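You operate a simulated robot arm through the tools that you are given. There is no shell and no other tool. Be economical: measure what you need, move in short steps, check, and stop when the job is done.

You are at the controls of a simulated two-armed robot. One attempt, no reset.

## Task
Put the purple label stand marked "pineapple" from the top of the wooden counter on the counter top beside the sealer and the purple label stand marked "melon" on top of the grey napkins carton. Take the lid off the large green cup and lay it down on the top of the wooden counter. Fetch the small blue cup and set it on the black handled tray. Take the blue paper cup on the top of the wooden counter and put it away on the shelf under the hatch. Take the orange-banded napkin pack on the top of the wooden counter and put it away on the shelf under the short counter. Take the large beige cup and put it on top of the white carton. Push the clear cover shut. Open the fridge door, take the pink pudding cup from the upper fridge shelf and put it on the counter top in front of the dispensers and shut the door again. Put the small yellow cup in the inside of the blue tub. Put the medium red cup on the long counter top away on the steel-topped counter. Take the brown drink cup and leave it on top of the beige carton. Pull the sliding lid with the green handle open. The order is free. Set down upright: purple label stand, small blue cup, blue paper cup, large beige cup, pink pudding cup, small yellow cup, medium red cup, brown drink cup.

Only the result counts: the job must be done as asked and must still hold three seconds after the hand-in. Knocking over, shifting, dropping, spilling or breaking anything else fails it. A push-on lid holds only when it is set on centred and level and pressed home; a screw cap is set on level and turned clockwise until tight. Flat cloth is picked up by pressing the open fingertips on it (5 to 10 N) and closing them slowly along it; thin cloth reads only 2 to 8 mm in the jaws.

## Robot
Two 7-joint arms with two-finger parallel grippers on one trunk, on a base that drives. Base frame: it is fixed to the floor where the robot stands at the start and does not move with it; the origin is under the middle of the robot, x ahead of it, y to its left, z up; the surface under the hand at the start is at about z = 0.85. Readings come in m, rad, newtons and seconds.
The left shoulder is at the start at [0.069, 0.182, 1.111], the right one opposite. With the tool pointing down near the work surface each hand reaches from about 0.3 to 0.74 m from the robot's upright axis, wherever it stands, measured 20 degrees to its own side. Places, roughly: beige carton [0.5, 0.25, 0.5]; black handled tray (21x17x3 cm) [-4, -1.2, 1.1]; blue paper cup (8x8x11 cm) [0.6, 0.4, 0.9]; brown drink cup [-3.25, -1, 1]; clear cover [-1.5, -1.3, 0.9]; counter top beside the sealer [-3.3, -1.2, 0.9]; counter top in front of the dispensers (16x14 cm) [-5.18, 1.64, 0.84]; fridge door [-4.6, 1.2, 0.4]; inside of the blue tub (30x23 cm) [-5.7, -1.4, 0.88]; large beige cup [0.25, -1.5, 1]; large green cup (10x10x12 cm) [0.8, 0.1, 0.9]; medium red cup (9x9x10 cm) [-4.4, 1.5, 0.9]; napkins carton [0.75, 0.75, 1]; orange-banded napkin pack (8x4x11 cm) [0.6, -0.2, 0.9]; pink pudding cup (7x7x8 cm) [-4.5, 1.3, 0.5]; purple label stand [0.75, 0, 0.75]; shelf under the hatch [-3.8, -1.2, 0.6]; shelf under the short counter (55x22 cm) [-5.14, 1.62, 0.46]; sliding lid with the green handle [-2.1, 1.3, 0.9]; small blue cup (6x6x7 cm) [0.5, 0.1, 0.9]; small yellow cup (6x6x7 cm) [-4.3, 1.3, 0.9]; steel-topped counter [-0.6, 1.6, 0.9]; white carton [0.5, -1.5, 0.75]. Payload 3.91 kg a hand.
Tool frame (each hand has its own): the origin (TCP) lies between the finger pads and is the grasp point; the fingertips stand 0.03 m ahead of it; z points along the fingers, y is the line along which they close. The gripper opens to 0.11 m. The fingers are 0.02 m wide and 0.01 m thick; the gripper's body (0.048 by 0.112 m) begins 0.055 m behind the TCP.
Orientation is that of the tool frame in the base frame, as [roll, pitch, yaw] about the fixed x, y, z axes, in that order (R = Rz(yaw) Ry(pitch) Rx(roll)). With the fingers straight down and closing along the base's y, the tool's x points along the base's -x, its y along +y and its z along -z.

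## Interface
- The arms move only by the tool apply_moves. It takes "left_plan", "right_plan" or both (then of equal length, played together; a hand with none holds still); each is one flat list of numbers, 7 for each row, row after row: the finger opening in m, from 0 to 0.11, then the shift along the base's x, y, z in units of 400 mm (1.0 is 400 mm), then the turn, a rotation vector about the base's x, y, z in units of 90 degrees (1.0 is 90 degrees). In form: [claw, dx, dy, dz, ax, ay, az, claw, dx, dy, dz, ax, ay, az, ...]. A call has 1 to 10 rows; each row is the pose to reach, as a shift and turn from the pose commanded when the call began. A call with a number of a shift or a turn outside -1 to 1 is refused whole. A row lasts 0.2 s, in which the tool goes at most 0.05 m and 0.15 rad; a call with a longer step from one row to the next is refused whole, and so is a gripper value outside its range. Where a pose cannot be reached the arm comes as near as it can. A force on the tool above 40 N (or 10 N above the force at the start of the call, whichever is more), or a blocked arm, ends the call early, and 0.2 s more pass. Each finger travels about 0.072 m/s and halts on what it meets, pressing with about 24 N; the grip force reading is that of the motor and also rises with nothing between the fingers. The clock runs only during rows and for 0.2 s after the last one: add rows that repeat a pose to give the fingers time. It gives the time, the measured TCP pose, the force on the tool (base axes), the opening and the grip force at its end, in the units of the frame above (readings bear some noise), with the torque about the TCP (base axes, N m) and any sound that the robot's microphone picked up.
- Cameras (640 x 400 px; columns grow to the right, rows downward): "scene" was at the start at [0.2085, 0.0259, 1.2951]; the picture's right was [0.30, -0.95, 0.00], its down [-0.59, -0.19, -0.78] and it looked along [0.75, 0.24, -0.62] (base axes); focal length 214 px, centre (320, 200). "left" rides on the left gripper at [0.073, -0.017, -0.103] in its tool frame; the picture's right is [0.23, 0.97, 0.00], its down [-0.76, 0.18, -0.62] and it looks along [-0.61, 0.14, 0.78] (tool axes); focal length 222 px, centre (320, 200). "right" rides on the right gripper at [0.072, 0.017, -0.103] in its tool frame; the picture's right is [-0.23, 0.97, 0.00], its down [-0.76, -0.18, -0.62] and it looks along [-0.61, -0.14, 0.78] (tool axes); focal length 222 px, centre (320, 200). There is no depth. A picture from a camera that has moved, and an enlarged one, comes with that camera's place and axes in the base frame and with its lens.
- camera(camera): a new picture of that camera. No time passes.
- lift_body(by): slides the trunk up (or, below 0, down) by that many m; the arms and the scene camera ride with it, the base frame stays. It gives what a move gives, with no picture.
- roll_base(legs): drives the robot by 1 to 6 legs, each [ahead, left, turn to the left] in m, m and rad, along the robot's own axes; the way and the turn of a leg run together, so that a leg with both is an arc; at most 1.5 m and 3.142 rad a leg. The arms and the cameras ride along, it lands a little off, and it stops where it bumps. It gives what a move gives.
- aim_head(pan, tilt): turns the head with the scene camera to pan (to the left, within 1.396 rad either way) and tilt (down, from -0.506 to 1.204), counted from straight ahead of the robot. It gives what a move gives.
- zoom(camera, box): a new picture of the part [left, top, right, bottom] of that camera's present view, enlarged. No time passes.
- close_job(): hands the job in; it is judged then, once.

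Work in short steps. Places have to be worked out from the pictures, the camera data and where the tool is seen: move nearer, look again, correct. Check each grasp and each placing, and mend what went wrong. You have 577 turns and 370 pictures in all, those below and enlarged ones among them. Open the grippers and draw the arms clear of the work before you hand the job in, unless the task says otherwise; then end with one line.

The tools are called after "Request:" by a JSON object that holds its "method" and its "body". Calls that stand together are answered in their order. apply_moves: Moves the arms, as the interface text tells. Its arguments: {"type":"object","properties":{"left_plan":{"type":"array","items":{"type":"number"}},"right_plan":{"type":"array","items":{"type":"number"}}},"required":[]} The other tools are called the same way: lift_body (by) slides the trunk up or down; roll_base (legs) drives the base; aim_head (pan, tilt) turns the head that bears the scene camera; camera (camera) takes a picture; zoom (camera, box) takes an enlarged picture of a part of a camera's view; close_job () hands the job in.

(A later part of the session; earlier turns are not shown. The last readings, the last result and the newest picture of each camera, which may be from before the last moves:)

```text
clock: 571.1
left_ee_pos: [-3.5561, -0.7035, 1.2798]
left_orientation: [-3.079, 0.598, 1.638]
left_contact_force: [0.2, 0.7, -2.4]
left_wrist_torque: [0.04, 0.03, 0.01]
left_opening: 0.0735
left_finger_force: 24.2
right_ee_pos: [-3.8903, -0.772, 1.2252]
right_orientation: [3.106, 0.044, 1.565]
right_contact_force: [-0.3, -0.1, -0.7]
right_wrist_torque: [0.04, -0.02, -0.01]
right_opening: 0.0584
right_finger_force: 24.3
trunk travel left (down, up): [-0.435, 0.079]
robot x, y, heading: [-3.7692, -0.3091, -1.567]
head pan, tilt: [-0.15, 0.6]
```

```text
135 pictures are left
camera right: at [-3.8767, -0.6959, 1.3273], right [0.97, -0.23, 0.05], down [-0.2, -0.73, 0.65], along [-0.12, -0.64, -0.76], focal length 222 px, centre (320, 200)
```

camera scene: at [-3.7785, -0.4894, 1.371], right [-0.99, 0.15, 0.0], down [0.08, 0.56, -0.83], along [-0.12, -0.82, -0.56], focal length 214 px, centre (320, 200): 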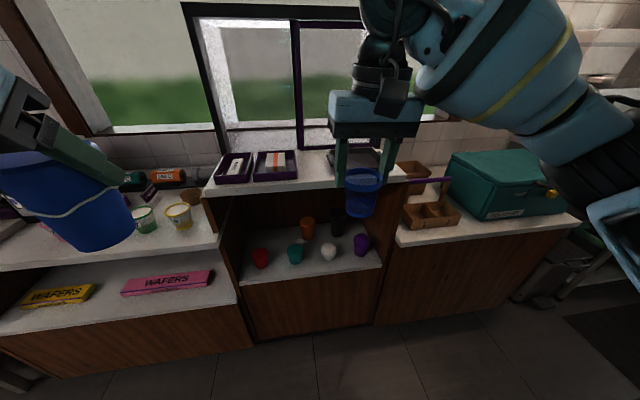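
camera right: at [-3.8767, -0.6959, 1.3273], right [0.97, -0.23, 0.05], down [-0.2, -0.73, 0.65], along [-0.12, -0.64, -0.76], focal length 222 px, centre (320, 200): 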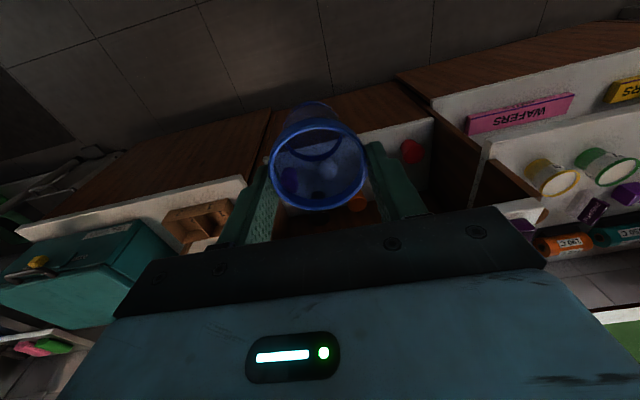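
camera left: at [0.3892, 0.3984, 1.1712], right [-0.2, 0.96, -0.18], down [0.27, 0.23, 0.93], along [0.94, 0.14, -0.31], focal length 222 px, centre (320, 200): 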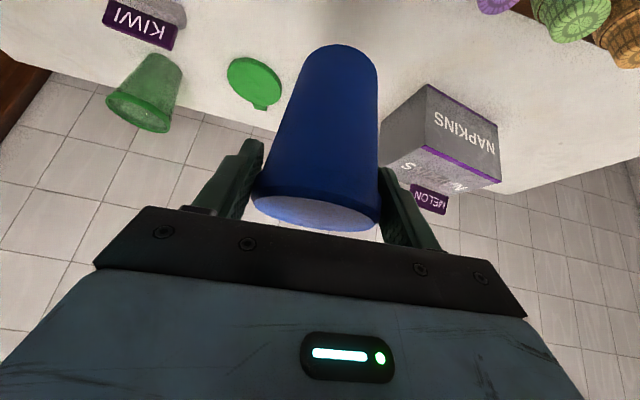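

I raise the right hand 5 cm and drive 0.27 m closer to see the tray from above.

Request:
{"method": "apply_moves", "body": {"right_plan": [0.04, 0, 0, 0.08, 0, 0, 0, 0.04, 0, 0.05, 0.13, 0, 0, 0]}}

Request:
{"method": "roll_base", "body": {"legs": [[0.27, 0, 0]]}}

Request:
{"method": "aim_head", "body": {"pan": -0.15, "tilt": 0.8}}

Request:
{"method": "camera", "body": {"camera": "scene"}}

Request:
{"method": "camera", "body": {"camera": "right"}}

```text
clock: 571.7
left_ee_pos: [-3.5568, -0.7034, 1.2802]
left_orientation: [-3.079, 0.602, 1.636]
left_contact_force: [0.0, 0.9, -2.9]
left_wrist_torque: [0.03, -0.01, -0.02]
left_opening: 0.0736
left_finger_force: 24.1
right_ee_pos: [-3.8882, -0.7522, 1.2792]
right_orientation: [3.106, 0.042, 1.566]
right_contact_force: [0.6, 1.4, 0.2]
right_wrist_torque: [-0.02, -0.03, -0.02]
right_opening: 0.0581
right_finger_force: 24.2
trunk travel left (down, up): [-0.435, 0.079]
robot x, y, heading: [-3.769, -0.3046, -1.569]
head pan, tilt: [-0.15, 0.6]
```

```text
clock: 573.6
left_ee_pos: [-3.5598, -0.9736, 1.2805]
left_orientation: [-3.078, 0.6, 1.631]
left_contact_force: [0.3, 0.0, -3.6]
left_wrist_torque: [0.05, -0.02, 0.02]
left_opening: 0.0732
left_finger_force: 24.2
right_ee_pos: [-3.8925, -1.021, 1.2784]
right_orientation: [3.105, 0.046, 1.559]
right_contact_force: [-0.7, -0.4, -0.6]
right_wrist_torque: [0.0, -0.05, -0.05]
right_opening: 0.058
right_finger_force: 24.0
trunk travel left (down, up): [-0.435, 0.079]
robot x, y, heading: [-3.7685, -0.5742, -1.581]
head pan, tilt: [-0.15, 0.6]
```

```text
clock: 574.3
left_ee_pos: [-3.5594, -0.974, 1.2801]
left_orientation: [-3.076, 0.598, 1.632]
left_contact_force: [-0.1, 0.0, -2.6]
left_wrist_torque: [0.01, 0.01, -0.01]
left_opening: 0.0735
left_finger_force: 24.5
right_ee_pos: [-3.8918, -1.022, 1.2781]
right_orientation: [3.107, 0.044, 1.559]
right_contact_force: [0.6, 0.1, -0.3]
right_wrist_torque: [0.02, 0.02, 0.03]
right_opening: 0.058
right_finger_force: 24.3
trunk travel left (down, up): [-0.435, 0.079]
robot x, y, heading: [-3.7694, -0.5753, -1.572]
head pan, tilt: [-0.15, 0.799]
```

```text
134 pictures are left
camera scene: at [-3.7792, -0.7516, 1.3541], right [-0.99, 0.16, 0.0], down [0.11, 0.71, -0.7], along [-0.11, -0.69, -0.72], focal length 214 px, centre (320, 200)
```

scene: 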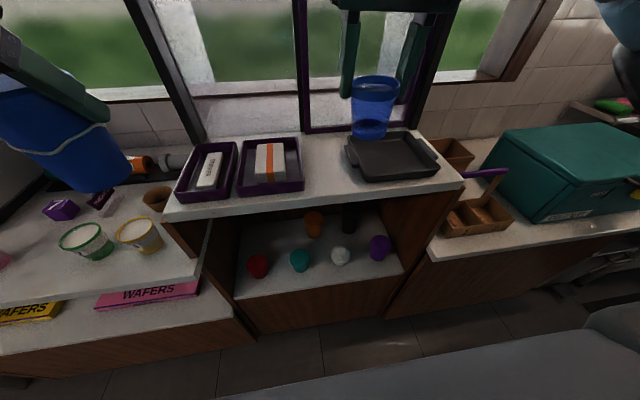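

```text
133 pictures are left
camera right: at [-3.8772, -0.9452, 1.38], right [0.97, -0.24, 0.05], down [-0.21, -0.73, 0.65], along [-0.12, -0.64, -0.76], focal length 222 px, centre (320, 200)
```

right: 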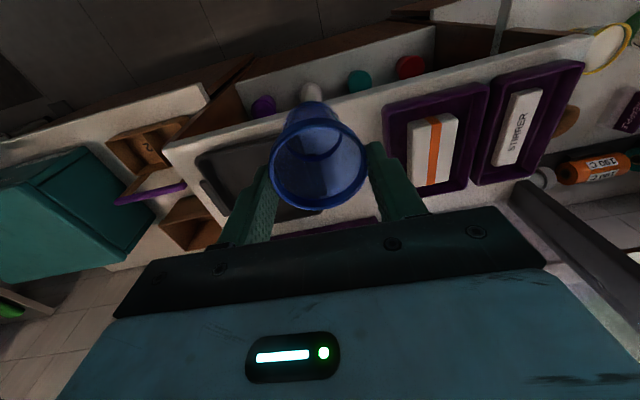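

Tray centre ≈(-4.00,-1.123). I move the small blue cup over it and lower.

Request:
{"method": "apply_moves", "body": {"right_plan": [0.04, -0.08, -0.07, 0, 0, 0, 0, 0.04, -0.16, -0.14, 0, 0, 0, 0, 0.04, -0.23, -0.21, 0, 0, 0, 0, 0.04, -0.27, -0.255, 0, 0, 0, 0, 0.04, -0.27, -0.255, -0.08, 0, 0, 0, 0.04, -0.27, -0.255, -0.16, 0, 0, 0]}}

Request:
{"method": "zoom", "body": {"camera": "scene", "box": [320, 60, 480, 210]}}

Request:
{"method": "camera", "body": {"camera": "right"}}

```text
clock: 575.7
left_ee_pos: [-3.5596, -0.9752, 1.2793]
left_orientation: [-3.079, 0.599, 1.63]
left_contact_force: [-0.6, -1.1, -2.2]
left_wrist_torque: [0.06, 0.01, 0.02]
left_opening: 0.0733
left_finger_force: 24.2
right_ee_pos: [-3.9997, -1.123, 1.2164]
right_orientation: [3.106, 0.043, 1.56]
right_contact_force: [0.8, -0.4, 0.9]
right_wrist_torque: [-0.03, 0.01, -0.02]
right_opening: 0.058
right_finger_force: 24.3
trunk travel left (down, up): [-0.435, 0.079]
robot x, y, heading: [-3.7676, -0.5756, -1.578]
head pan, tilt: [-0.15, 0.799]
```

```text
2.67 times, centred on (400, 135) of scene
camera zoom: at [-3.7797, -0.7519, 1.354], right [-0.99, 0.16, 0.0], down [0.11, 0.71, -0.7], along [-0.11, -0.69, -0.72], focal length 572 px, centre (107, 373)
```

zoom: 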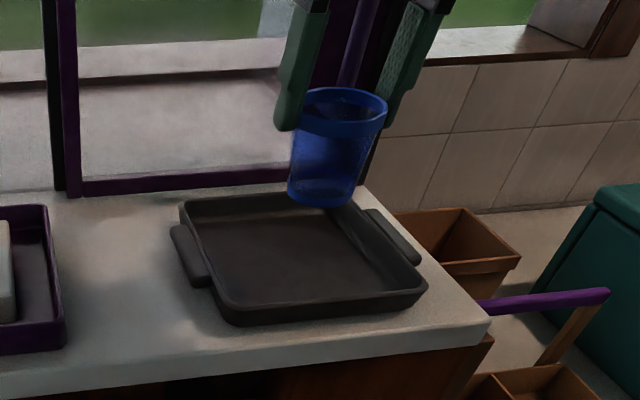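

```text
131 pictures are left
camera right: at [-3.9858, -1.0464, 1.3172], right [0.97, -0.24, 0.05], down [-0.21, -0.73, 0.65], along [-0.12, -0.64, -0.76], focal length 222 px, centre (320, 200)
```

right: 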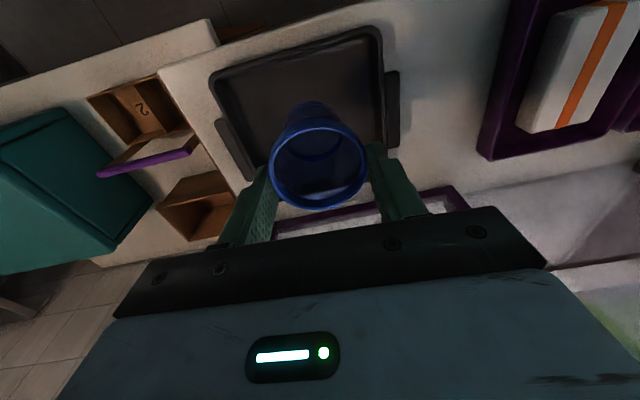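

Aligned with the tray's centre. I lower slowly to contact.

Request:
{"method": "apply_moves", "body": {"right_plan": [0.04, -0.015, 0, -0.05, 0, 0, 0, 0.04, -0.015, 0, -0.08, 0, 0, 0, 0.04, -0.015, 0, -0.1, 0, 0, 0, 0.04, -0.015, 0, -0.115, 0, 0, 0, 0.04, -0.015, 0, -0.13, 0, 0, 0, 0.04, -0.015, 0, -0.145, 0, 0, 0, 0.04, -0.015, 0, -0.16, 0, 0, 0]}}

```text
clock: 577.3
left_ee_pos: [-3.5599, -0.9743, 1.2795]
left_orientation: [-3.079, 0.599, 1.632]
left_contact_force: [-0.9, 0.5, -2.5]
left_wrist_torque: [0.04, 0.03, 0.05]
left_opening: 0.0733
left_finger_force: 24.1
right_ee_pos: [-4.0053, -1.1238, 1.1516]
right_orientation: [3.106, 0.045, 1.56]
right_contact_force: [0.2, -0.9, 0.1]
right_wrist_torque: [0.01, -0.04, 0.03]
right_opening: 0.0581
right_finger_force: 23.9
trunk travel left (down, up): [-0.435, 0.079]
robot x, y, heading: [-3.7714, -0.5722, -1.576]
head pan, tilt: [-0.15, 0.799]
```

No contact yet; a bit further in small steps.

Request:
{"method": "apply_moves", "body": {"right_plan": [0.04, 0, 0, -0.015, 0, 0, 0, 0.04, 0, 0, -0.03, 0, 0, 0, 0.04, 0, 0, -0.045, 0, 0, 0, 0.04, 0, 0, -0.06, 0, 0, 0, 0.04, 0, 0, -0.075, 0, 0, 0, 0.04, 0, 0, -0.09, 0, 0, 0]}}

Request:
{"method": "zoom", "body": {"camera": "scene", "box": [320, 60, 480, 210]}}

```text
clock: 578.6
left_ee_pos: [-3.5599, -0.9725, 1.2785]
left_orientation: [-3.079, 0.599, 1.63]
left_contact_force: [0.0, -0.7, -2.2]
left_wrist_torque: [0.02, -0.02, 0.02]
left_opening: 0.0734
left_finger_force: 24.6
right_ee_pos: [-4.0062, -1.1212, 1.125]
right_orientation: [3.102, 0.058, 1.557]
right_contact_force: [-2.2, 5.8, 17.7]
right_wrist_torque: [0.51, 0.49, -0.05]
right_opening: 0.0586
right_finger_force: 24.8
trunk travel left (down, up): [-0.435, 0.079]
robot x, y, heading: [-3.7675, -0.5772, -1.576]
head pan, tilt: [-0.15, 0.799]
stopped in row 6 (right hand): the force on the tool passed its limit at 44 N (the readings are from after the stop); the commanded pose is now the measured one
```

```text
2.67 times, centred on (400, 135) of scene
camera zoom: at [-3.7791, -0.7498, 1.3542], right [-0.99, 0.16, 0.0], down [0.11, 0.71, -0.7], along [-0.11, -0.69, -0.72], focal length 572 px, centre (107, 373)
```

zoom: 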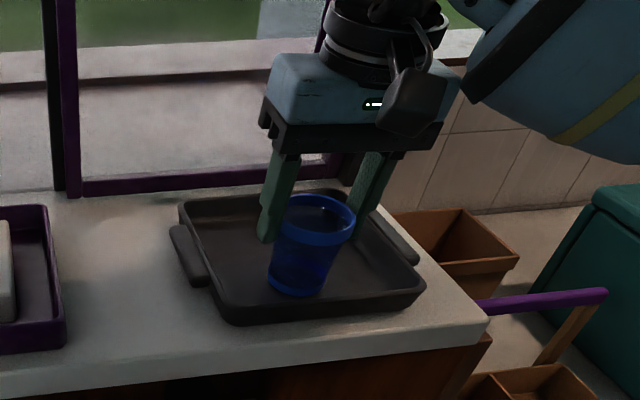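

On the tray floor. I ease up 2 mm, open and rise.

Request:
{"method": "apply_moves", "body": {"right_plan": [0.045, 0, 0, 0.006, 0, 0, 0, 0.06, 0, 0, 0.008, 0, 0, 0, 0.075, 0, 0, 0.008, 0, 0, 0, 0.08, 0, 0, 0.008, 0, 0, 0, 0.08, 0, 0, 0.07, 0, 0, 0, 0.08, 0, 0, 0.18, 0, 0, 0, 0.08, 0, 0, 0.29, 0, 0, 0, 0.08, 0, 0.05, 0.38, 0, 0, 0, 0.08, 0, 0.12, 0.42, 0, 0, 0]}}

Request:
{"method": "zoom", "body": {"camera": "scene", "box": [320, 60, 480, 210]}}

```text
clock: 580.6
left_ee_pos: [-3.5594, -0.9732, 1.2808]
left_orientation: [-3.08, 0.601, 1.63]
left_contact_force: [0.8, 1.0, -2.1]
left_wrist_torque: [0.02, 0.02, -0.01]
left_opening: 0.0734
left_finger_force: 24.3
right_ee_pos: [-4.008, -1.0743, 1.293]
right_orientation: [3.102, 0.055, 1.556]
right_contact_force: [0.8, -0.5, -0.1]
right_wrist_torque: [0.01, 0.02, -0.02]
right_opening: 0.08
right_finger_force: 0.1
trunk travel left (down, up): [-0.435, 0.079]
robot x, y, heading: [-3.7685, -0.5774, -1.573]
head pan, tilt: [-0.15, 0.799]
```

```text
2.67 times, centred on (400, 135) of scene
camera zoom: at [-3.7798, -0.7507, 1.3542], right [-0.99, 0.16, 0.0], down [0.11, 0.71, -0.7], along [-0.11, -0.69, -0.72], focal length 572 px, centre (107, 373)
```

zoom: 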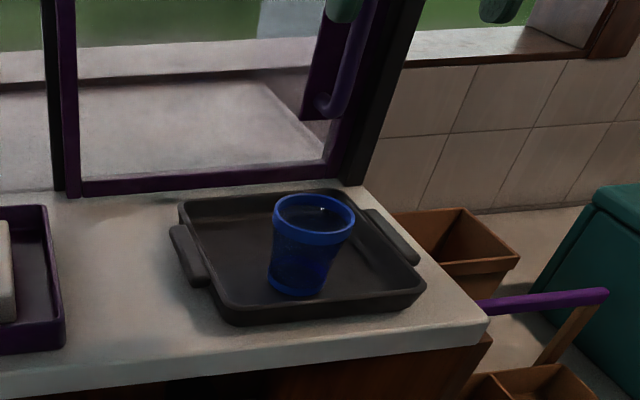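

Small blue cup stands in the tray. For the shelf underneath I pull the right hand in, back off a bit, move so the left hand faces x≈-3.84, and lower the trunk.

Request:
{"method": "apply_moves", "body": {"right_plan": [0.08, 0, 0.1, 0, 0, 0, 0, 0.08, 0, 0.2, -0.03, 0, 0, 0, 0.08, 0, 0.3, -0.06, 0, 0, 0, 0.08, 0.0, 0.4, -0.1, 0, 0, 0, 0.08, 0.0, 0.46, -0.1, 0, 0, 0]}}

Request:
{"method": "roll_base", "body": {"legs": [[-0.25, 0, 0], [0, -0.28, 0]]}}

Request:
{"method": "lift_body", "body": {"by": -0.4}}

Request:
{"method": "aim_head", "body": {"pan": 0.3, "tilt": 0.4}}

Request:
{"method": "camera", "body": {"camera": "scene"}}

Request:
{"method": "camera", "body": {"camera": "left"}}

```text
clock: 581.8
left_ee_pos: [-3.5596, -0.9737, 1.2797]
left_orientation: [-3.079, 0.599, 1.63]
left_contact_force: [-0.5, -0.6, -2.8]
left_wrist_torque: [-0.01, 0.03, 0.02]
left_opening: 0.0733
left_finger_force: 23.6
right_ee_pos: [-4.0052, -0.8891, 1.2519]
right_orientation: [3.103, 0.055, 1.556]
right_contact_force: [0.0, -0.8, 0.4]
right_wrist_torque: [0.04, 0.02, -0.03]
right_opening: 0.0802
right_finger_force: 0.0
trunk travel left (down, up): [-0.435, 0.079]
robot x, y, heading: [-3.7697, -0.5743, -1.575]
head pan, tilt: [-0.15, 0.799]
```

```text
clock: 586.4
left_ee_pos: [-3.8368, -0.7175, 1.2795]
left_orientation: [-3.078, 0.6, 1.64]
left_contact_force: [0.0, 0.2, -2.4]
left_wrist_torque: [0.04, 0.01, -0.02]
left_opening: 0.0733
left_finger_force: 23.6
right_ee_pos: [-4.2821, -0.6364, 1.2527]
right_orientation: [3.104, 0.054, 1.564]
right_contact_force: [-0.5, 0.0, -0.1]
right_wrist_torque: [-0.01, -0.01, 0.0]
right_opening: 0.0798
right_finger_force: 0.0
trunk travel left (down, up): [-0.435, 0.079]
robot x, y, heading: [-4.0504, -0.3224, -1.569]
head pan, tilt: [-0.15, 0.799]
```

```text
clock: 590.2
left_ee_pos: [-3.8362, -0.7174, 0.8793]
left_orientation: [-3.078, 0.598, 1.64]
left_contact_force: [-0.2, 0.0, -3.1]
left_wrist_torque: [0.06, -0.01, 0.02]
left_opening: 0.073
left_finger_force: 24.0
right_ee_pos: [-4.2828, -0.6362, 0.8528]
right_orientation: [3.104, 0.054, 1.564]
right_contact_force: [-0.6, 0.0, -0.4]
right_wrist_torque: [-0.01, -0.01, 0.0]
right_opening: 0.0799
right_finger_force: 0.1
trunk travel left (down, up): [-0.035, 0.479]
robot x, y, heading: [-4.0481, -0.3242, -1.567]
head pan, tilt: [-0.15, 0.799]
```

```text
clock: 591.1
left_ee_pos: [-3.8351, -0.7194, 0.883]
left_orientation: [-3.067, 0.602, 1.651]
left_contact_force: [96.3, -0.8, 48.2]
left_wrist_torque: [3.76, 9.51, -7.02]
left_opening: 0.0734
left_finger_force: 24.4
right_ee_pos: [-4.2827, -0.636, 0.8527]
right_orientation: [3.103, 0.053, 1.565]
right_contact_force: [0.0, 0.3, -0.4]
right_wrist_torque: [-0.02, 0.02, 0.0]
right_opening: 0.0802
right_finger_force: 0.0
trunk travel left (down, up): [-0.035, 0.479]
robot x, y, heading: [-4.0519, -0.3245, -1.565]
head pan, tilt: [0.3, 0.4]
```

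```text
128 pictures are left
camera scene: at [-4.0425, -0.6534, 0.9436], right [-1.0, -0.05, 0.0], down [-0.02, 0.46, -0.89], along [0.04, -0.89, -0.46], focal length 214 px, centre (320, 200)
```

scene: 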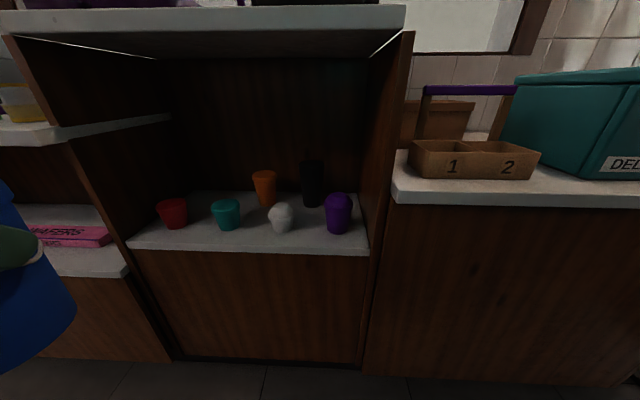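

```text
127 pictures are left
camera left: at [-3.8551, -0.6004, 0.9273], right [0.96, 0.23, -0.19], down [0.25, -0.26, 0.93], along [0.16, -0.94, -0.31], focal length 222 px, centre (320, 200)
```

left: 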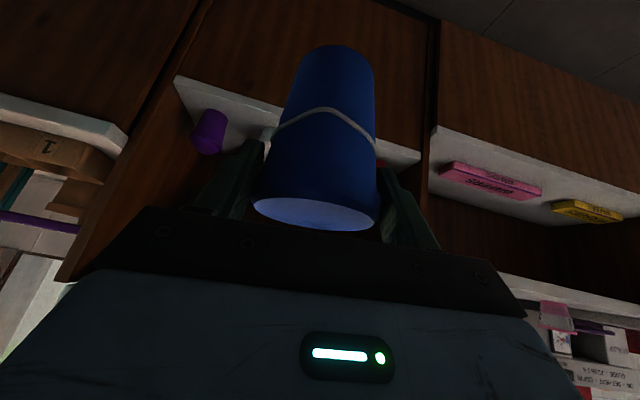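

The head touched the left gripper when panning; I turn it back right at once.

Request:
{"method": "aim_head", "body": {"pan": -0.1, "tilt": 0.4}}

Request:
{"method": "camera", "body": {"camera": "scene"}}

```text
clock: 592.0
left_ee_pos: [-3.8374, -0.7166, 0.8785]
left_orientation: [-3.079, 0.597, 1.637]
left_contact_force: [1.0, -0.8, -1.3]
left_wrist_torque: [0.01, -0.05, -0.01]
left_opening: 0.0733
left_finger_force: 23.9
right_ee_pos: [-4.2831, -0.6367, 0.852]
right_orientation: [3.104, 0.056, 1.565]
right_contact_force: [-0.5, 0.7, -1.1]
right_wrist_torque: [-0.02, -0.03, 0.03]
right_opening: 0.0798
right_finger_force: 0.0
trunk travel left (down, up): [-0.035, 0.479]
robot x, y, heading: [-4.0515, -0.3206, -1.568]
head pan, tilt: [-0.099, 0.4]
```

```text
126 pictures are left
camera scene: at [-4.0557, -0.6543, 0.9508], right [-1.0, 0.1, 0.0], down [0.04, 0.39, -0.92], along [-0.09, -0.92, -0.39], focal length 214 px, centre (320, 200)
```

scene: 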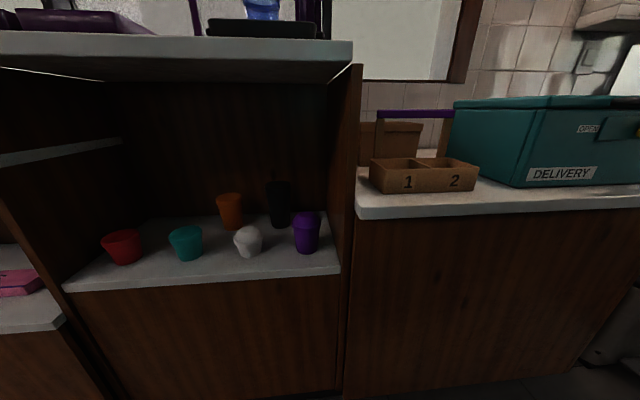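

Shelf z≈0.59; the gap between teal and white cups is at x≈-3.833. I lower the left hand, drive 0.2 m ahead, and check.

Request:
{"method": "apply_moves", "body": {"left_plan": [0.055, 0, -0.05, -0.1, 0, 0, 0, 0.055, 0, -0.1, -0.2, 0, 0, 0, 0.055, 0, -0.15, -0.3, 0, 0, 0, 0.055, 0.01, -0.2, -0.4, 0, 0, 0]}}

Request:
{"method": "roll_base", "body": {"legs": [[0.2, 0, 0]]}}

Request:
{"method": "camera", "body": {"camera": "scene"}}

Request:
{"method": "camera", "body": {"camera": "left"}}

```text
clock: 593.0
left_ee_pos: [-3.8328, -0.8065, 0.7239]
left_orientation: [-3.078, 0.594, 1.639]
left_contact_force: [0.8, -0.6, -2.6]
left_wrist_torque: [0.03, -0.02, 0.0]
left_opening: 0.0734
left_finger_force: 24.2
left hand out of reach, approached as far as the arm can: row 4
right_ee_pos: [-4.2834, -0.6358, 0.8533]
right_orientation: [3.103, 0.054, 1.567]
right_contact_force: [-1.0, -0.1, 0.3]
right_wrist_torque: [-0.03, -0.01, 0.0]
right_opening: 0.0801
right_finger_force: 0.0
trunk travel left (down, up): [-0.035, 0.479]
robot x, y, heading: [-4.0513, -0.3216, -1.569]
head pan, tilt: [-0.099, 0.4]
```

```text
clock: 594.6
left_ee_pos: [-3.8323, -1.0061, 0.7233]
left_orientation: [-3.08, 0.597, 1.638]
left_contact_force: [0.1, 0.3, -3.0]
left_wrist_torque: [0.05, 0.0, 0.04]
left_opening: 0.0729
left_finger_force: 23.8
right_ee_pos: [-4.2835, -0.8357, 0.8527]
right_orientation: [3.103, 0.054, 1.566]
right_contact_force: [-0.1, 0.7, -0.2]
right_wrist_torque: [-0.04, 0.0, -0.01]
right_opening: 0.0801
right_finger_force: 0.1
trunk travel left (down, up): [-0.035, 0.479]
robot x, y, heading: [-4.047, -0.5205, -1.57]
head pan, tilt: [-0.099, 0.4]
```

```text
125 pictures are left
camera scene: at [-4.0559, -0.8543, 0.9507], right [-1.0, 0.1, 0.0], down [0.04, 0.39, -0.92], along [-0.09, -0.92, -0.39], focal length 214 px, centre (320, 200)
```

scene: 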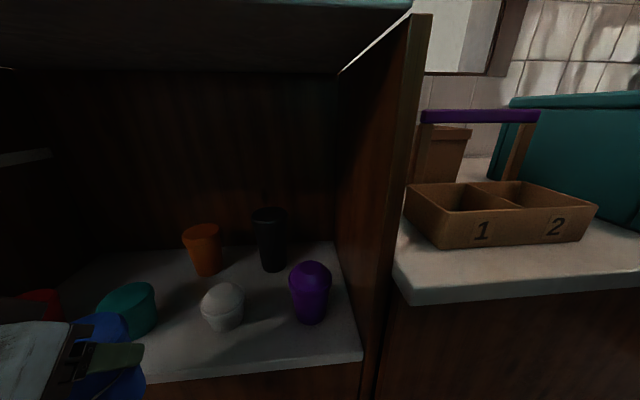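

```text
124 pictures are left
camera left: at [-3.8517, -0.8877, 0.7682], right [0.96, 0.22, -0.18], down [0.23, -0.27, 0.93], along [0.16, -0.94, -0.31], focal length 222 px, centre (320, 200)
```

left: 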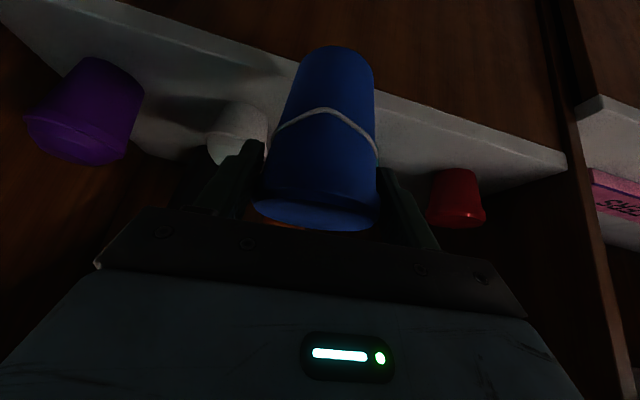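

The gap is too tight; there is free room in the rear-left of the shelf behind the red/teal cups. I raise the cup above them, shift the base 0.15 m left, then reach in over them.

Request:
{"method": "apply_moves", "body": {"left_plan": [0.055, 0, 0.02, 0.08, 0, 0, 0, 0.055, 0, 0.03, 0.16, 0, 0, 0, 0.055, 0, 0.03, 0.2, 0, 0, 0]}}

Request:
{"method": "roll_base", "body": {"legs": [[0, 0.15, 0]]}}

Request:
{"method": "camera", "body": {"camera": "scene"}}

Request:
{"method": "camera", "body": {"camera": "left"}}

```text
clock: 595.4
left_ee_pos: [-3.8343, -0.9933, 0.803]
left_orientation: [-3.079, 0.597, 1.638]
left_contact_force: [-0.5, 0.9, -2.1]
left_wrist_torque: [0.01, 0.02, 0.04]
left_opening: 0.0731
left_finger_force: 23.8
right_ee_pos: [-4.2828, -0.8365, 0.8525]
right_orientation: [3.104, 0.053, 1.565]
right_contact_force: [0.2, 0.3, 0.3]
right_wrist_torque: [0.0, -0.02, -0.01]
right_opening: 0.0801
right_finger_force: 0.0
trunk travel left (down, up): [-0.035, 0.479]
robot x, y, heading: [-4.0492, -0.5187, -1.568]
head pan, tilt: [-0.099, 0.4]
```

```text
clock: 597.3
left_ee_pos: [-3.6868, -0.9928, 0.8039]
left_orientation: [-3.079, 0.597, 1.636]
left_contact_force: [-0.2, -0.8, -2.0]
left_wrist_torque: [-0.01, 0.0, -0.02]
left_opening: 0.073
left_finger_force: 24.5
right_ee_pos: [-4.1364, -0.8351, 0.8527]
right_orientation: [3.103, 0.055, 1.564]
right_contact_force: [-0.7, 0.0, -1.4]
right_wrist_torque: [-0.01, 0.0, 0.03]
right_opening: 0.08
right_finger_force: 0.2
trunk travel left (down, up): [-0.035, 0.479]
robot x, y, heading: [-3.9036, -0.5201, -1.566]
head pan, tilt: [-0.099, 0.4]
```

```text
123 pictures are left
camera scene: at [-3.9091, -0.854, 0.9508], right [-0.99, 0.1, 0.0], down [0.04, 0.39, -0.92], along [-0.09, -0.92, -0.39], focal length 214 px, centre (320, 200)
```

scene: 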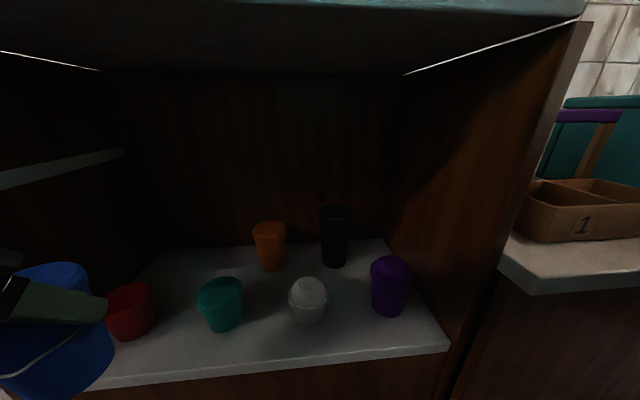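

```text
122 pictures are left
camera left: at [-3.7053, -0.875, 0.8486], right [0.96, 0.22, -0.18], down [0.23, -0.27, 0.93], along [0.15, -0.94, -0.31], focal length 222 px, centre (320, 200)
```

left: 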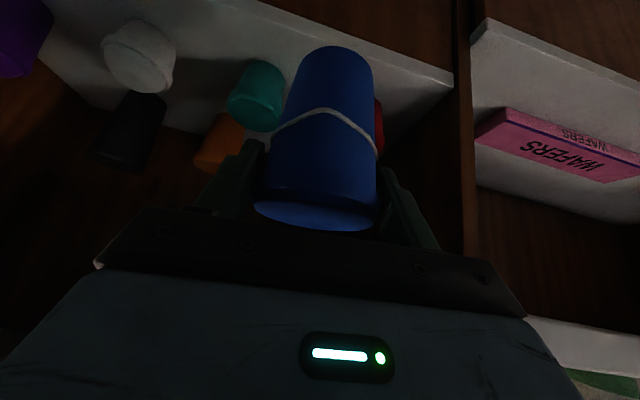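

The rear needs too high a wrist under the hatch. The white–purple gap (x≈-3.983) gives ≥1 cm clearance at y≈-1.11, so I go there: shift the base right 0.3 m.

Request:
{"method": "roll_base", "body": {"legs": [[0, -0.297, 0]]}}

Request:
{"method": "apply_moves", "body": {"left_plan": [0.055, 0, 0, -0.08, 0, 0, 0, 0.055, 0, 0, -0.15, 0, 0, 0]}}

Request:
{"method": "camera", "body": {"camera": "scene"}}

Request:
{"method": "camera", "body": {"camera": "left"}}

```text
clock: 600.6
left_ee_pos: [-3.9932, -0.9939, 0.805]
left_orientation: [-3.079, 0.597, 1.635]
left_contact_force: [-0.2, 0.7, -1.9]
left_wrist_torque: [0.04, 0.02, 0.0]
left_opening: 0.0732
left_finger_force: 23.9
right_ee_pos: [-4.4427, -0.8344, 0.8531]
right_orientation: [3.104, 0.055, 1.563]
right_contact_force: [-0.9, 0.6, 0.8]
right_wrist_torque: [-0.01, 0.0, -0.02]
right_opening: 0.0799
right_finger_force: 0.0
trunk travel left (down, up): [-0.035, 0.479]
robot x, y, heading: [-4.2097, -0.5244, -1.572]
head pan, tilt: [-0.099, 0.4]
```

```text
clock: 601.2
left_ee_pos: [-3.99, -0.9956, 0.745]
left_orientation: [-3.079, 0.597, 1.637]
left_contact_force: [0.2, 0.6, -2.7]
left_wrist_torque: [0.04, 0.0, 0.0]
left_opening: 0.0732
left_finger_force: 24.9
right_ee_pos: [-4.443, -0.8344, 0.8532]
right_orientation: [3.103, 0.056, 1.563]
right_contact_force: [0.9, 0.3, -0.9]
right_wrist_torque: [0.01, 0.0, -0.03]
right_opening: 0.08
right_finger_force: 0.1
trunk travel left (down, up): [-0.035, 0.479]
robot x, y, heading: [-4.2095, -0.5224, -1.573]
head pan, tilt: [-0.099, 0.4]
```

```text
121 pictures are left
camera scene: at [-4.2155, -0.8539, 0.9508], right [-0.99, 0.1, 0.0], down [0.04, 0.39, -0.92], along [-0.09, -0.92, -0.39], focal length 214 px, centre (320, 200)
```

scene: 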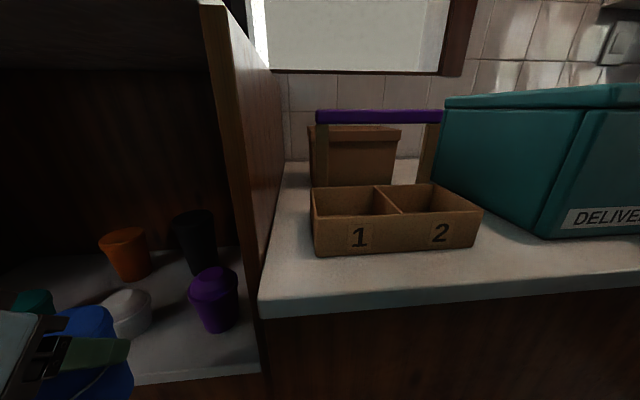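

```text
120 pictures are left
camera left: at [-4.0109, -0.8772, 0.7908], right [0.96, 0.22, -0.18], down [0.23, -0.27, 0.93], along [0.15, -0.94, -0.31], focal length 222 px, centre (320, 200)
```

left: 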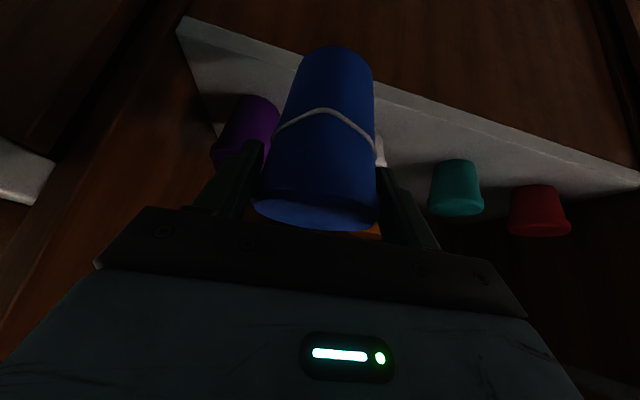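

The gap centre is confirmed at x≈-3.985. I move the cup in slowly at low height.

Request:
{"method": "apply_moves", "body": {"left_plan": [0.055, 0.01, -0.05, -0.06, 0, 0, 0, 0.055, 0.0125, -0.12, -0.1, 0, 0, 0, 0.055, 0.0125, -0.2, -0.1, 0, 0, 0, 0.055, 0.0125, -0.286, -0.1, 0, 0, 0, 0.055, 0.0125, -0.286, -0.1, 0, 0, 0]}}

Request:
{"method": "camera", "body": {"camera": "left"}}

Request:
{"method": "zoom", "body": {"camera": "scene", "box": [0, 200, 280, 400]}}

```text
clock: 602.4
left_ee_pos: [-3.9867, -1.1091, 0.7043]
left_orientation: [-3.08, 0.597, 1.636]
left_contact_force: [0.2, -0.3, -2.2]
left_wrist_torque: [0.1, 0.03, 0.01]
left_opening: 0.0729
left_finger_force: 24.6
right_ee_pos: [-4.4418, -0.835, 0.8525]
right_orientation: [3.103, 0.054, 1.561]
right_contact_force: [0.1, 0.4, 0.3]
right_wrist_torque: [-0.01, 0.02, 0.01]
right_opening: 0.08
right_finger_force: 0.1
trunk travel left (down, up): [-0.035, 0.479]
robot x, y, heading: [-4.2101, -0.5217, -1.575]
head pan, tilt: [-0.099, 0.4]
```

```text
119 pictures are left
camera left: at [-4.0053, -0.9901, 0.749], right [0.96, 0.22, -0.18], down [0.23, -0.27, 0.93], along [0.15, -0.94, -0.31], focal length 222 px, centre (320, 200)
```

left: 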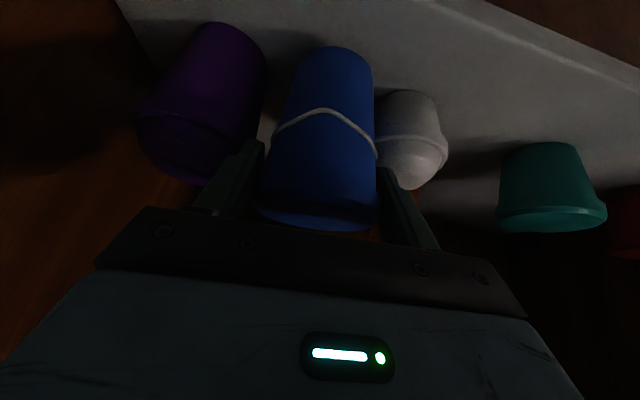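

```text
2.00 times, centred on (140, 300) of scene
camera zoom: at [-4.2155, -0.8537, 0.9508], right [-0.99, 0.1, 0.0], down [0.04, 0.39, -0.92], along [-0.09, -0.92, -0.39], focal length 429 px, centre (680, 0)
```

zoom: 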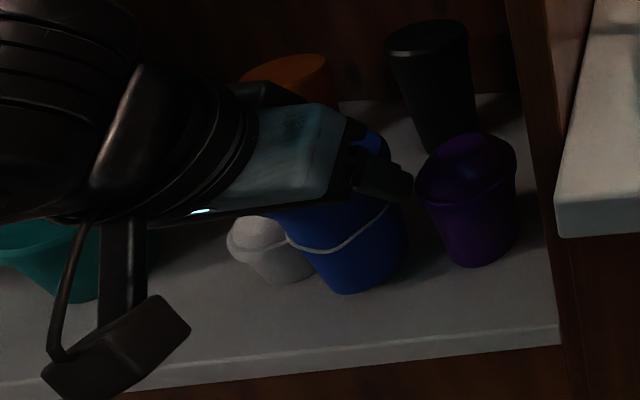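

Clearances are visible on both sides. I lower the last 2 cm gently.

Request:
{"method": "apply_moves", "body": {"left_plan": [0.055, 0, 0.01, -0.02, 0, 0, 0, 0.055, 0, 0.01, -0.04, 0, 0, 0, 0.055, 0, 0.01, -0.055, 0, 0, 0, 0.055, 0, 0.01, -0.07, 0, 0, 0, 0.055, 0, 0.01, -0.085, 0, 0, 0]}}

Request:
{"method": "zoom", "body": {"camera": "scene", "box": [0, 200, 280, 400]}}

```text
clock: 603.6
left_ee_pos: [-3.9889, -1.1063, 0.6769]
left_orientation: [-3.076, 0.612, 1.631]
left_contact_force: [-0.3, 1.7, 11.8]
left_wrist_torque: [0.0, -0.45, 0.08]
left_opening: 0.0729
left_finger_force: 23.8
right_ee_pos: [-4.4427, -0.8348, 0.853]
right_orientation: [3.103, 0.055, 1.563]
right_contact_force: [0.8, 0.5, -0.7]
right_wrist_torque: [0.01, 0.0, -0.01]
right_opening: 0.0798
right_finger_force: 0.1
trunk travel left (down, up): [-0.035, 0.479]
robot x, y, heading: [-4.2107, -0.5227, -1.575]
head pan, tilt: [-0.099, 0.4]
stopped in row 5 (left hand): the force on the tool passed its limit at 43 N (the readings are from after the stop); the commanded pose is now the measured one
```

```text
2.00 times, centred on (140, 300) of scene
camera zoom: at [-4.2158, -0.853, 0.951], right [-0.99, 0.1, 0.0], down [0.04, 0.39, -0.92], along [-0.09, -0.92, -0.39], focal length 429 px, centre (680, 0)
```

zoom: 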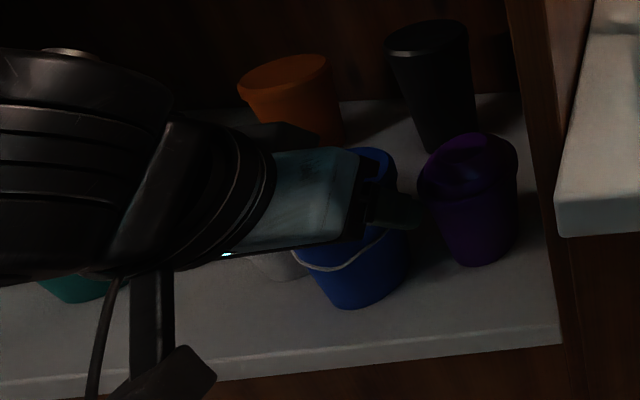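

Contact. Before opening I check the finger-to-purple clearance with the left camera.

Request:
{"method": "camera", "body": {"camera": "left"}}

Request:
{"method": "zoom", "body": {"camera": "left", "box": [120, 60, 460, 260]}}

```text
116 pictures are left
camera left: at [-4.0073, -0.9862, 0.7205], right [0.96, 0.21, -0.18], down [0.23, -0.26, 0.94], along [0.15, -0.94, -0.3], focal length 222 px, centre (320, 200)
```

left: 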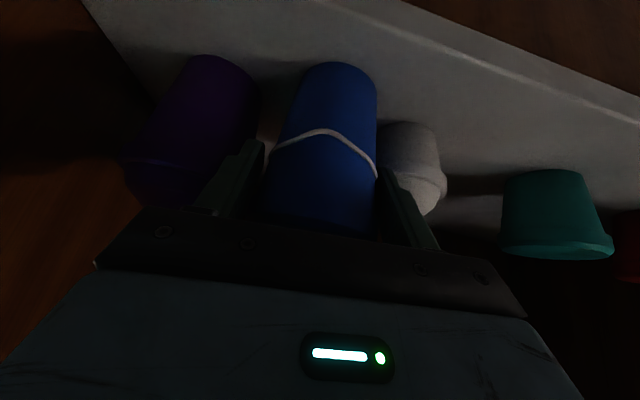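

```text
1.88 times, centred on (290, 160) of left
camera zoom: at [-4.0073, -0.9862, 0.7205], right [0.96, 0.21, -0.18], down [0.23, -0.26, 0.94], along [0.15, -0.94, -0.3], focal length 418 px, centre (376, 275)
```

zoom: 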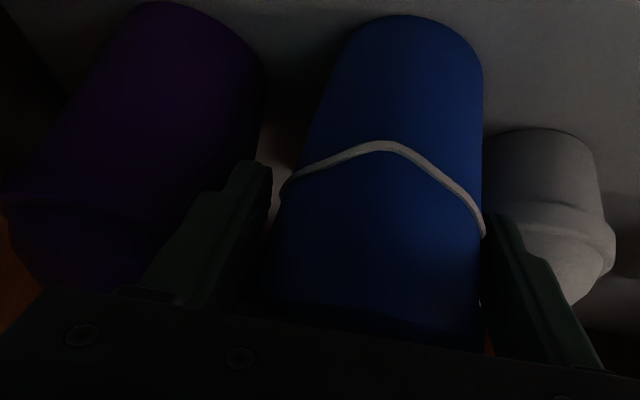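

Fingers are in front of the neighbours. I open only ~9 mm and withdraw backward-up along the tool axis.

Request:
{"method": "apply_moves", "body": {"left_plan": [0.075, 0, 0, 0.005, 0, 0, 0, 0.082, 0, 0, 0.008, 0, 0, 0, 0.084, 0, 0, 0.008, 0, 0, 0, 0.084, 0, 0.03, 0.05, 0, 0, 0, 0.084, 0, 0.08, 0.12, 0, 0, 0, 0.084, 0, 0.14, 0.2, 0, 0, 0, 0.084, 0, 0.2, 0.28, 0, 0, 0, 0.084, 0, 0.3, 0.3, 0, 0, 0, 0.084, 0, 0.4, 0.3, 0, 0, 0]}}

Request:
{"method": "camera", "body": {"camera": "left"}}

Request:
{"method": "zoom", "body": {"camera": "scene", "box": [0, 200, 280, 400]}}

```text
clock: 605.6
left_ee_pos: [-3.9899, -0.948, 0.8003]
left_orientation: [-3.079, 0.603, 1.635]
left_contact_force: [0.2, -0.1, -0.4]
left_wrist_torque: [-0.01, 0.02, 0.01]
left_opening: 0.0844
left_finger_force: 0.0
left hand out of reach, approached as far as the arm can: row 9
right_ee_pos: [-4.4415, -0.8355, 0.853]
right_orientation: [3.103, 0.054, 1.563]
right_contact_force: [0.5, -0.5, 0.9]
right_wrist_torque: [0.0, 0.02, 0.01]
right_opening: 0.08
right_finger_force: 0.1
trunk travel left (down, up): [-0.035, 0.479]
robot x, y, heading: [-4.2065, -0.5224, -1.572]
head pan, tilt: [-0.099, 0.4]
```

```text
114 pictures are left
camera left: at [-4.0076, -0.8293, 0.8446], right [0.96, 0.21, -0.18], down [0.23, -0.27, 0.94], along [0.15, -0.94, -0.31], focal length 222 px, centre (320, 200)
```

left: 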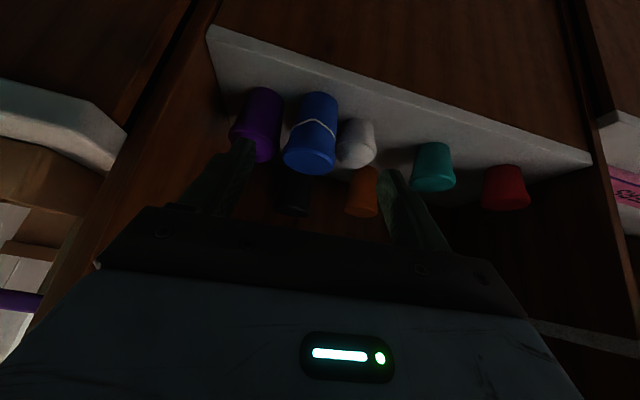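

```text
2.00 times, centred on (140, 300) of scene
camera zoom: at [-4.2157, -0.8535, 0.9509], right [-0.99, 0.1, 0.0], down [0.04, 0.39, -0.92], along [-0.09, -0.92, -0.39], focal length 429 px, centre (680, 0)
```

zoom: 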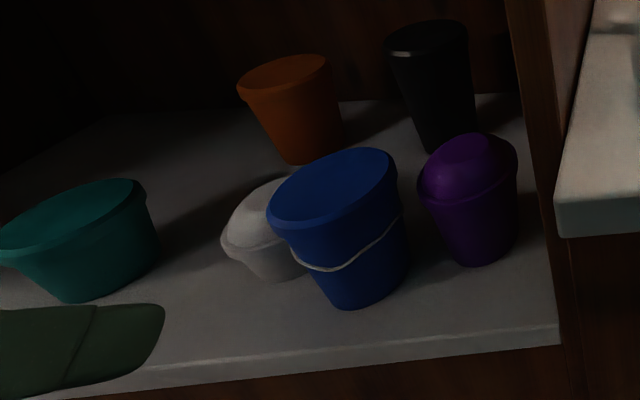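

Blue paper cup stands on the shelf. Next the fridge: I back away, turn around and drive to its left-front, keeping the trunk low, and look.

Request:
{"method": "roll_base", "body": {"legs": [[-0.5, 0, 0], [0, 0, 3.14], [0.1, 0.65, 0]]}}

Request:
{"method": "aim_head", "body": {"pan": -0.2, "tilt": 0.3}}

Request:
{"method": "camera", "body": {"camera": "scene"}}

```text
clock: 621.5
left_ee_pos: [-5.0326, 0.575, 0.801]
left_orientation: [-3.078, 0.601, -1.597]
left_contact_force: [0.3, -0.1, -0.3]
left_wrist_torque: [-0.01, 0.0, 0.03]
left_opening: 0.084
left_finger_force: 0.1
right_ee_pos: [-4.5914, 0.4221, 0.8529]
right_orientation: [3.102, 0.053, -1.668]
right_contact_force: [-0.3, 0.6, 0.6]
right_wrist_torque: [0.02, 0.04, 0.02]
right_opening: 0.0801
right_finger_force: 0.0
trunk travel left (down, up): [-0.035, 0.479]
robot x, y, heading: [-4.8546, 0.1289, 1.48]
head pan, tilt: [-0.099, 0.4]
```

```text
clock: 622.2
left_ee_pos: [-5.0328, 0.5754, 0.8008]
left_orientation: [-3.079, 0.604, -1.597]
left_contact_force: [-0.4, 0.5, -1.1]
left_wrist_torque: [-0.01, -0.01, -0.01]
left_opening: 0.0838
left_finger_force: 0.0
right_ee_pos: [-4.5919, 0.4218, 0.8528]
right_orientation: [3.102, 0.055, -1.667]
right_contact_force: [1.6, 1.2, -0.6]
right_wrist_torque: [-0.01, -0.03, 0.01]
right_opening: 0.0801
right_finger_force: 0.2
trunk travel left (down, up): [-0.035, 0.479]
robot x, y, heading: [-4.8487, 0.1302, 1.481]
head pan, tilt: [-0.201, 0.3]
```

```text
112 pictures are left
camera scene: at [-4.8013, 0.4578, 0.9601], right [0.96, -0.29, 0.0], down [-0.08, -0.28, -0.96], along [0.27, 0.92, -0.3], focal length 214 px, centre (320, 200)
```

scene: 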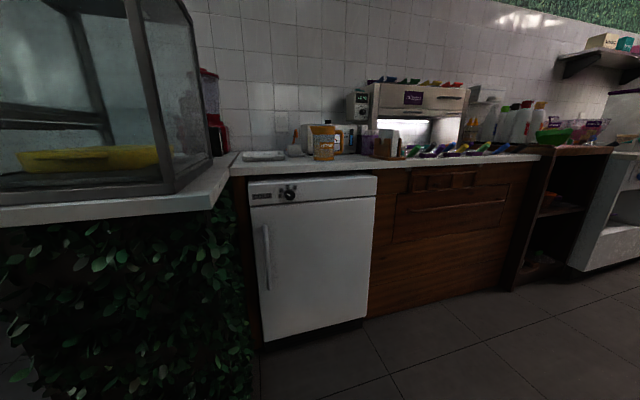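

Handle: x≈-4.80, y≈1.21, z 0.35–0.63. I pull the left hand in, and tilt the right hand to horizontal while lowering it.

Request:
{"method": "apply_moves", "body": {"right_plan": [0.08, 0, 0.08, -0.06, 0.09, -0.009, 0, 0.08, 0, 0.16, -0.12, 0.18, -0.018, 0, 0.08, 0, 0.24, -0.18, 0.27, -0.026, 0, 0.08, 0, 0.32, -0.24, 0.36, -0.035, 0, 0.08, 0, 0.4, -0.3, 0.45, -0.044, 0, 0.08, 0, 0.48, -0.36, 0.54, -0.052, 0, 0.08, 0, 0.54, -0.42, 0.63, -0.061, 0, 0.08, 0, 0.58, -0.5, 0.72, -0.07, 0, 0.08, 0, 0.6, -0.58, 0.81, -0.079, 0, 0.08, 0, 0.6, -0.66, 0.855, -0.083, 0], "left_plan": [0.08, 0, -0.05, 0, 0, 0, 0, 0.06, 0, -0.1, 0, 0, 0, 0, 0.05, 0, -0.15, 0, 0, 0, 0, 0.05, 0, -0.2, 0, 0, 0, 0, 0.05, 0, -0.25, 0, 0, 0, 0, 0.05, 0, -0.3, 0, 0, 0, 0, 0.05, 0, -0.3, 0, 0, 0, 0, 0.05, 0, -0.3, 0, 0, 0, 0, 0.05, 0, -0.3, 0, 0, 0, 0, 0.05, 0, -0.3, 0, 0, 0, 0]}}

Request:
{"method": "roll_base", "body": {"legs": [[0, 0, 0.09], [0.25, 0.12, 0]]}}

Request:
{"method": "camera", "body": {"camera": "scene"}}

Request:
{"method": "camera", "body": {"camera": "right"}}

```text
clock: 623.5
left_ee_pos: [-5.0245, 0.4912, 0.8479]
left_orientation: [-3.085, 0.6, -1.59]
left_contact_force: [-0.8, 0.5, 2.7]
left_wrist_torque: [-0.32, -0.12, -0.12]
left_opening: 0.05
left_finger_force: 0.0
left hand out of reach, approached as far as the arm can: row 1, 2, 3, 4, 5, 6
right_ee_pos: [-4.5925, 0.6251, 0.7414]
right_orientation: [3.103, 0.803, -1.667]
right_contact_force: [0.5, 0.4, -0.3]
right_wrist_torque: [0.0, 0.02, 0.01]
right_opening: 0.0801
right_finger_force: 0.1
right hand out of reach, approached as far as the arm can: row 3, 4, 5, 6
trunk travel left (down, up): [-0.035, 0.479]
robot x, y, heading: [-4.8492, 0.129, 1.484]
head pan, tilt: [-0.201, 0.3]
stopped in row 6 (left hand): the force on the tool passed its limit at 82 N (the readings are from after the stop); the commanded pose is now the measured one
```

```text
clock: 625.9
left_ee_pos: [-5.1733, 0.7207, 0.8473]
left_orientation: [-3.085, 0.599, -1.503]
left_contact_force: [-3.8, 3.7, 2.9]
left_wrist_torque: [-0.61, -0.3, -0.42]
left_opening: 0.05
left_finger_force: 0.1
right_ee_pos: [-4.7532, 0.8939, 0.7414]
right_orientation: [3.103, 0.802, -1.58]
right_contact_force: [-0.3, 0.2, 0.3]
right_wrist_torque: [-0.04, -0.01, 0.05]
right_opening: 0.0799
right_finger_force: 0.1
trunk travel left (down, up): [-0.035, 0.479]
robot x, y, heading: [-4.9685, 0.3739, 1.567]
head pan, tilt: [-0.201, 0.3]
```

```text
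111 pictures are left
camera scene: at [-4.9478, 0.7074, 0.9601], right [0.98, -0.2, 0.0], down [-0.06, -0.29, -0.96], along [0.19, 0.94, -0.3], focal length 214 px, centre (320, 200)
```

scene: 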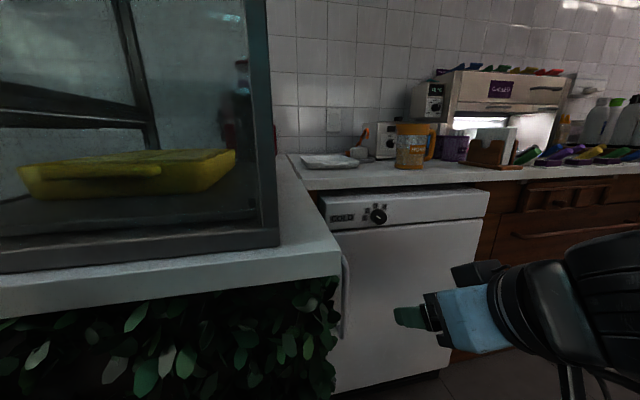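

```text
110 pictures are left
camera right: at [-4.7677, 0.7677, 0.7622], right [-0.97, 0.14, 0.19], down [0.2, 0.08, 0.98], along [0.12, 0.99, -0.11], focal length 222 px, centre (320, 200)
```

right: 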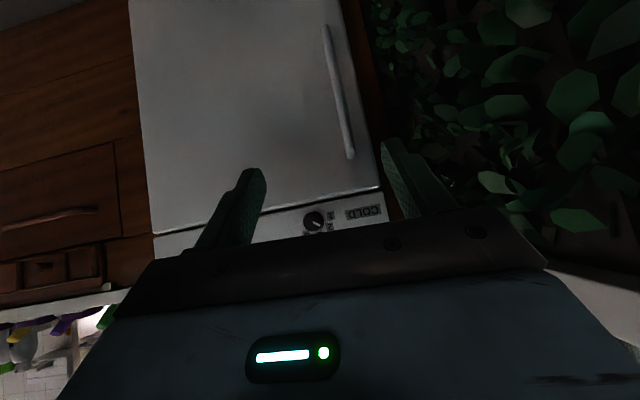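

Handle is at (-4.793, ~1.21, 0.50). I finish tilting and bring the right hand to a standoff in front of it, fingers open.

Request:
{"method": "apply_moves", "body": {"right_plan": [0.08, -0.02, 0.05, -0.09, 0.07, 0, 0, 0.08, -0.04, 0.1, -0.18, 0.14, 0, 0, 0.08, -0.06, 0.15, -0.27, 0.21, 0, 0, 0.08, -0.08, 0.22, -0.36, 0.286, 0, 0, 0.08, -0.1, 0.3, -0.44, 0.286, 0, 0, 0.08, -0.105, 0.38, -0.52, 0.286, 0, 0, 0.08, -0.105, 0.46, -0.6, 0.286, 0, 0, 0.08, -0.105, 0.49, -0.6, 0.286, 0, 0]}}

Request:
{"method": "camera", "body": {"camera": "right"}}

```text
clock: 627.7
left_ee_pos: [-5.1722, 0.7222, 0.8462]
left_orientation: [-3.083, 0.597, -1.503]
left_contact_force: [-4.5, 2.0, 2.3]
left_wrist_torque: [-0.58, -0.29, -0.51]
left_opening: 0.0504
left_finger_force: 0.0
right_ee_pos: [-4.8509, 1.0964, 0.5404]
right_orientation: [3.038, 1.223, -1.702]
right_contact_force: [72.6, -7.1, 37.3]
right_wrist_torque: [-4.38, 4.15, 8.2]
right_opening: 0.08
right_finger_force: 0.2
right hand out of reach, approached as far as the arm can: row 1, 2, 3, 4, 5, 6, 7, 8
trunk travel left (down, up): [-0.035, 0.479]
robot x, y, heading: [-4.97, 0.3771, 1.566]
head pan, tilt: [-0.201, 0.3]
```

```text
109 pictures are left
camera right: at [-4.8735, 0.9742, 0.5085], right [-0.96, 0.11, 0.25], down [0.2, -0.33, 0.92], along [0.19, 0.94, 0.3], focal length 222 px, centre (320, 200)
```

right: 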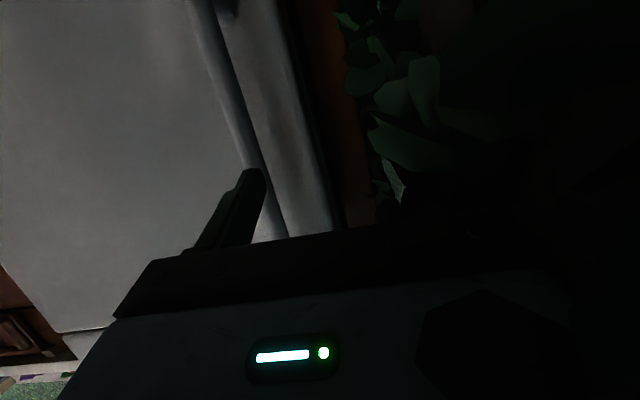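

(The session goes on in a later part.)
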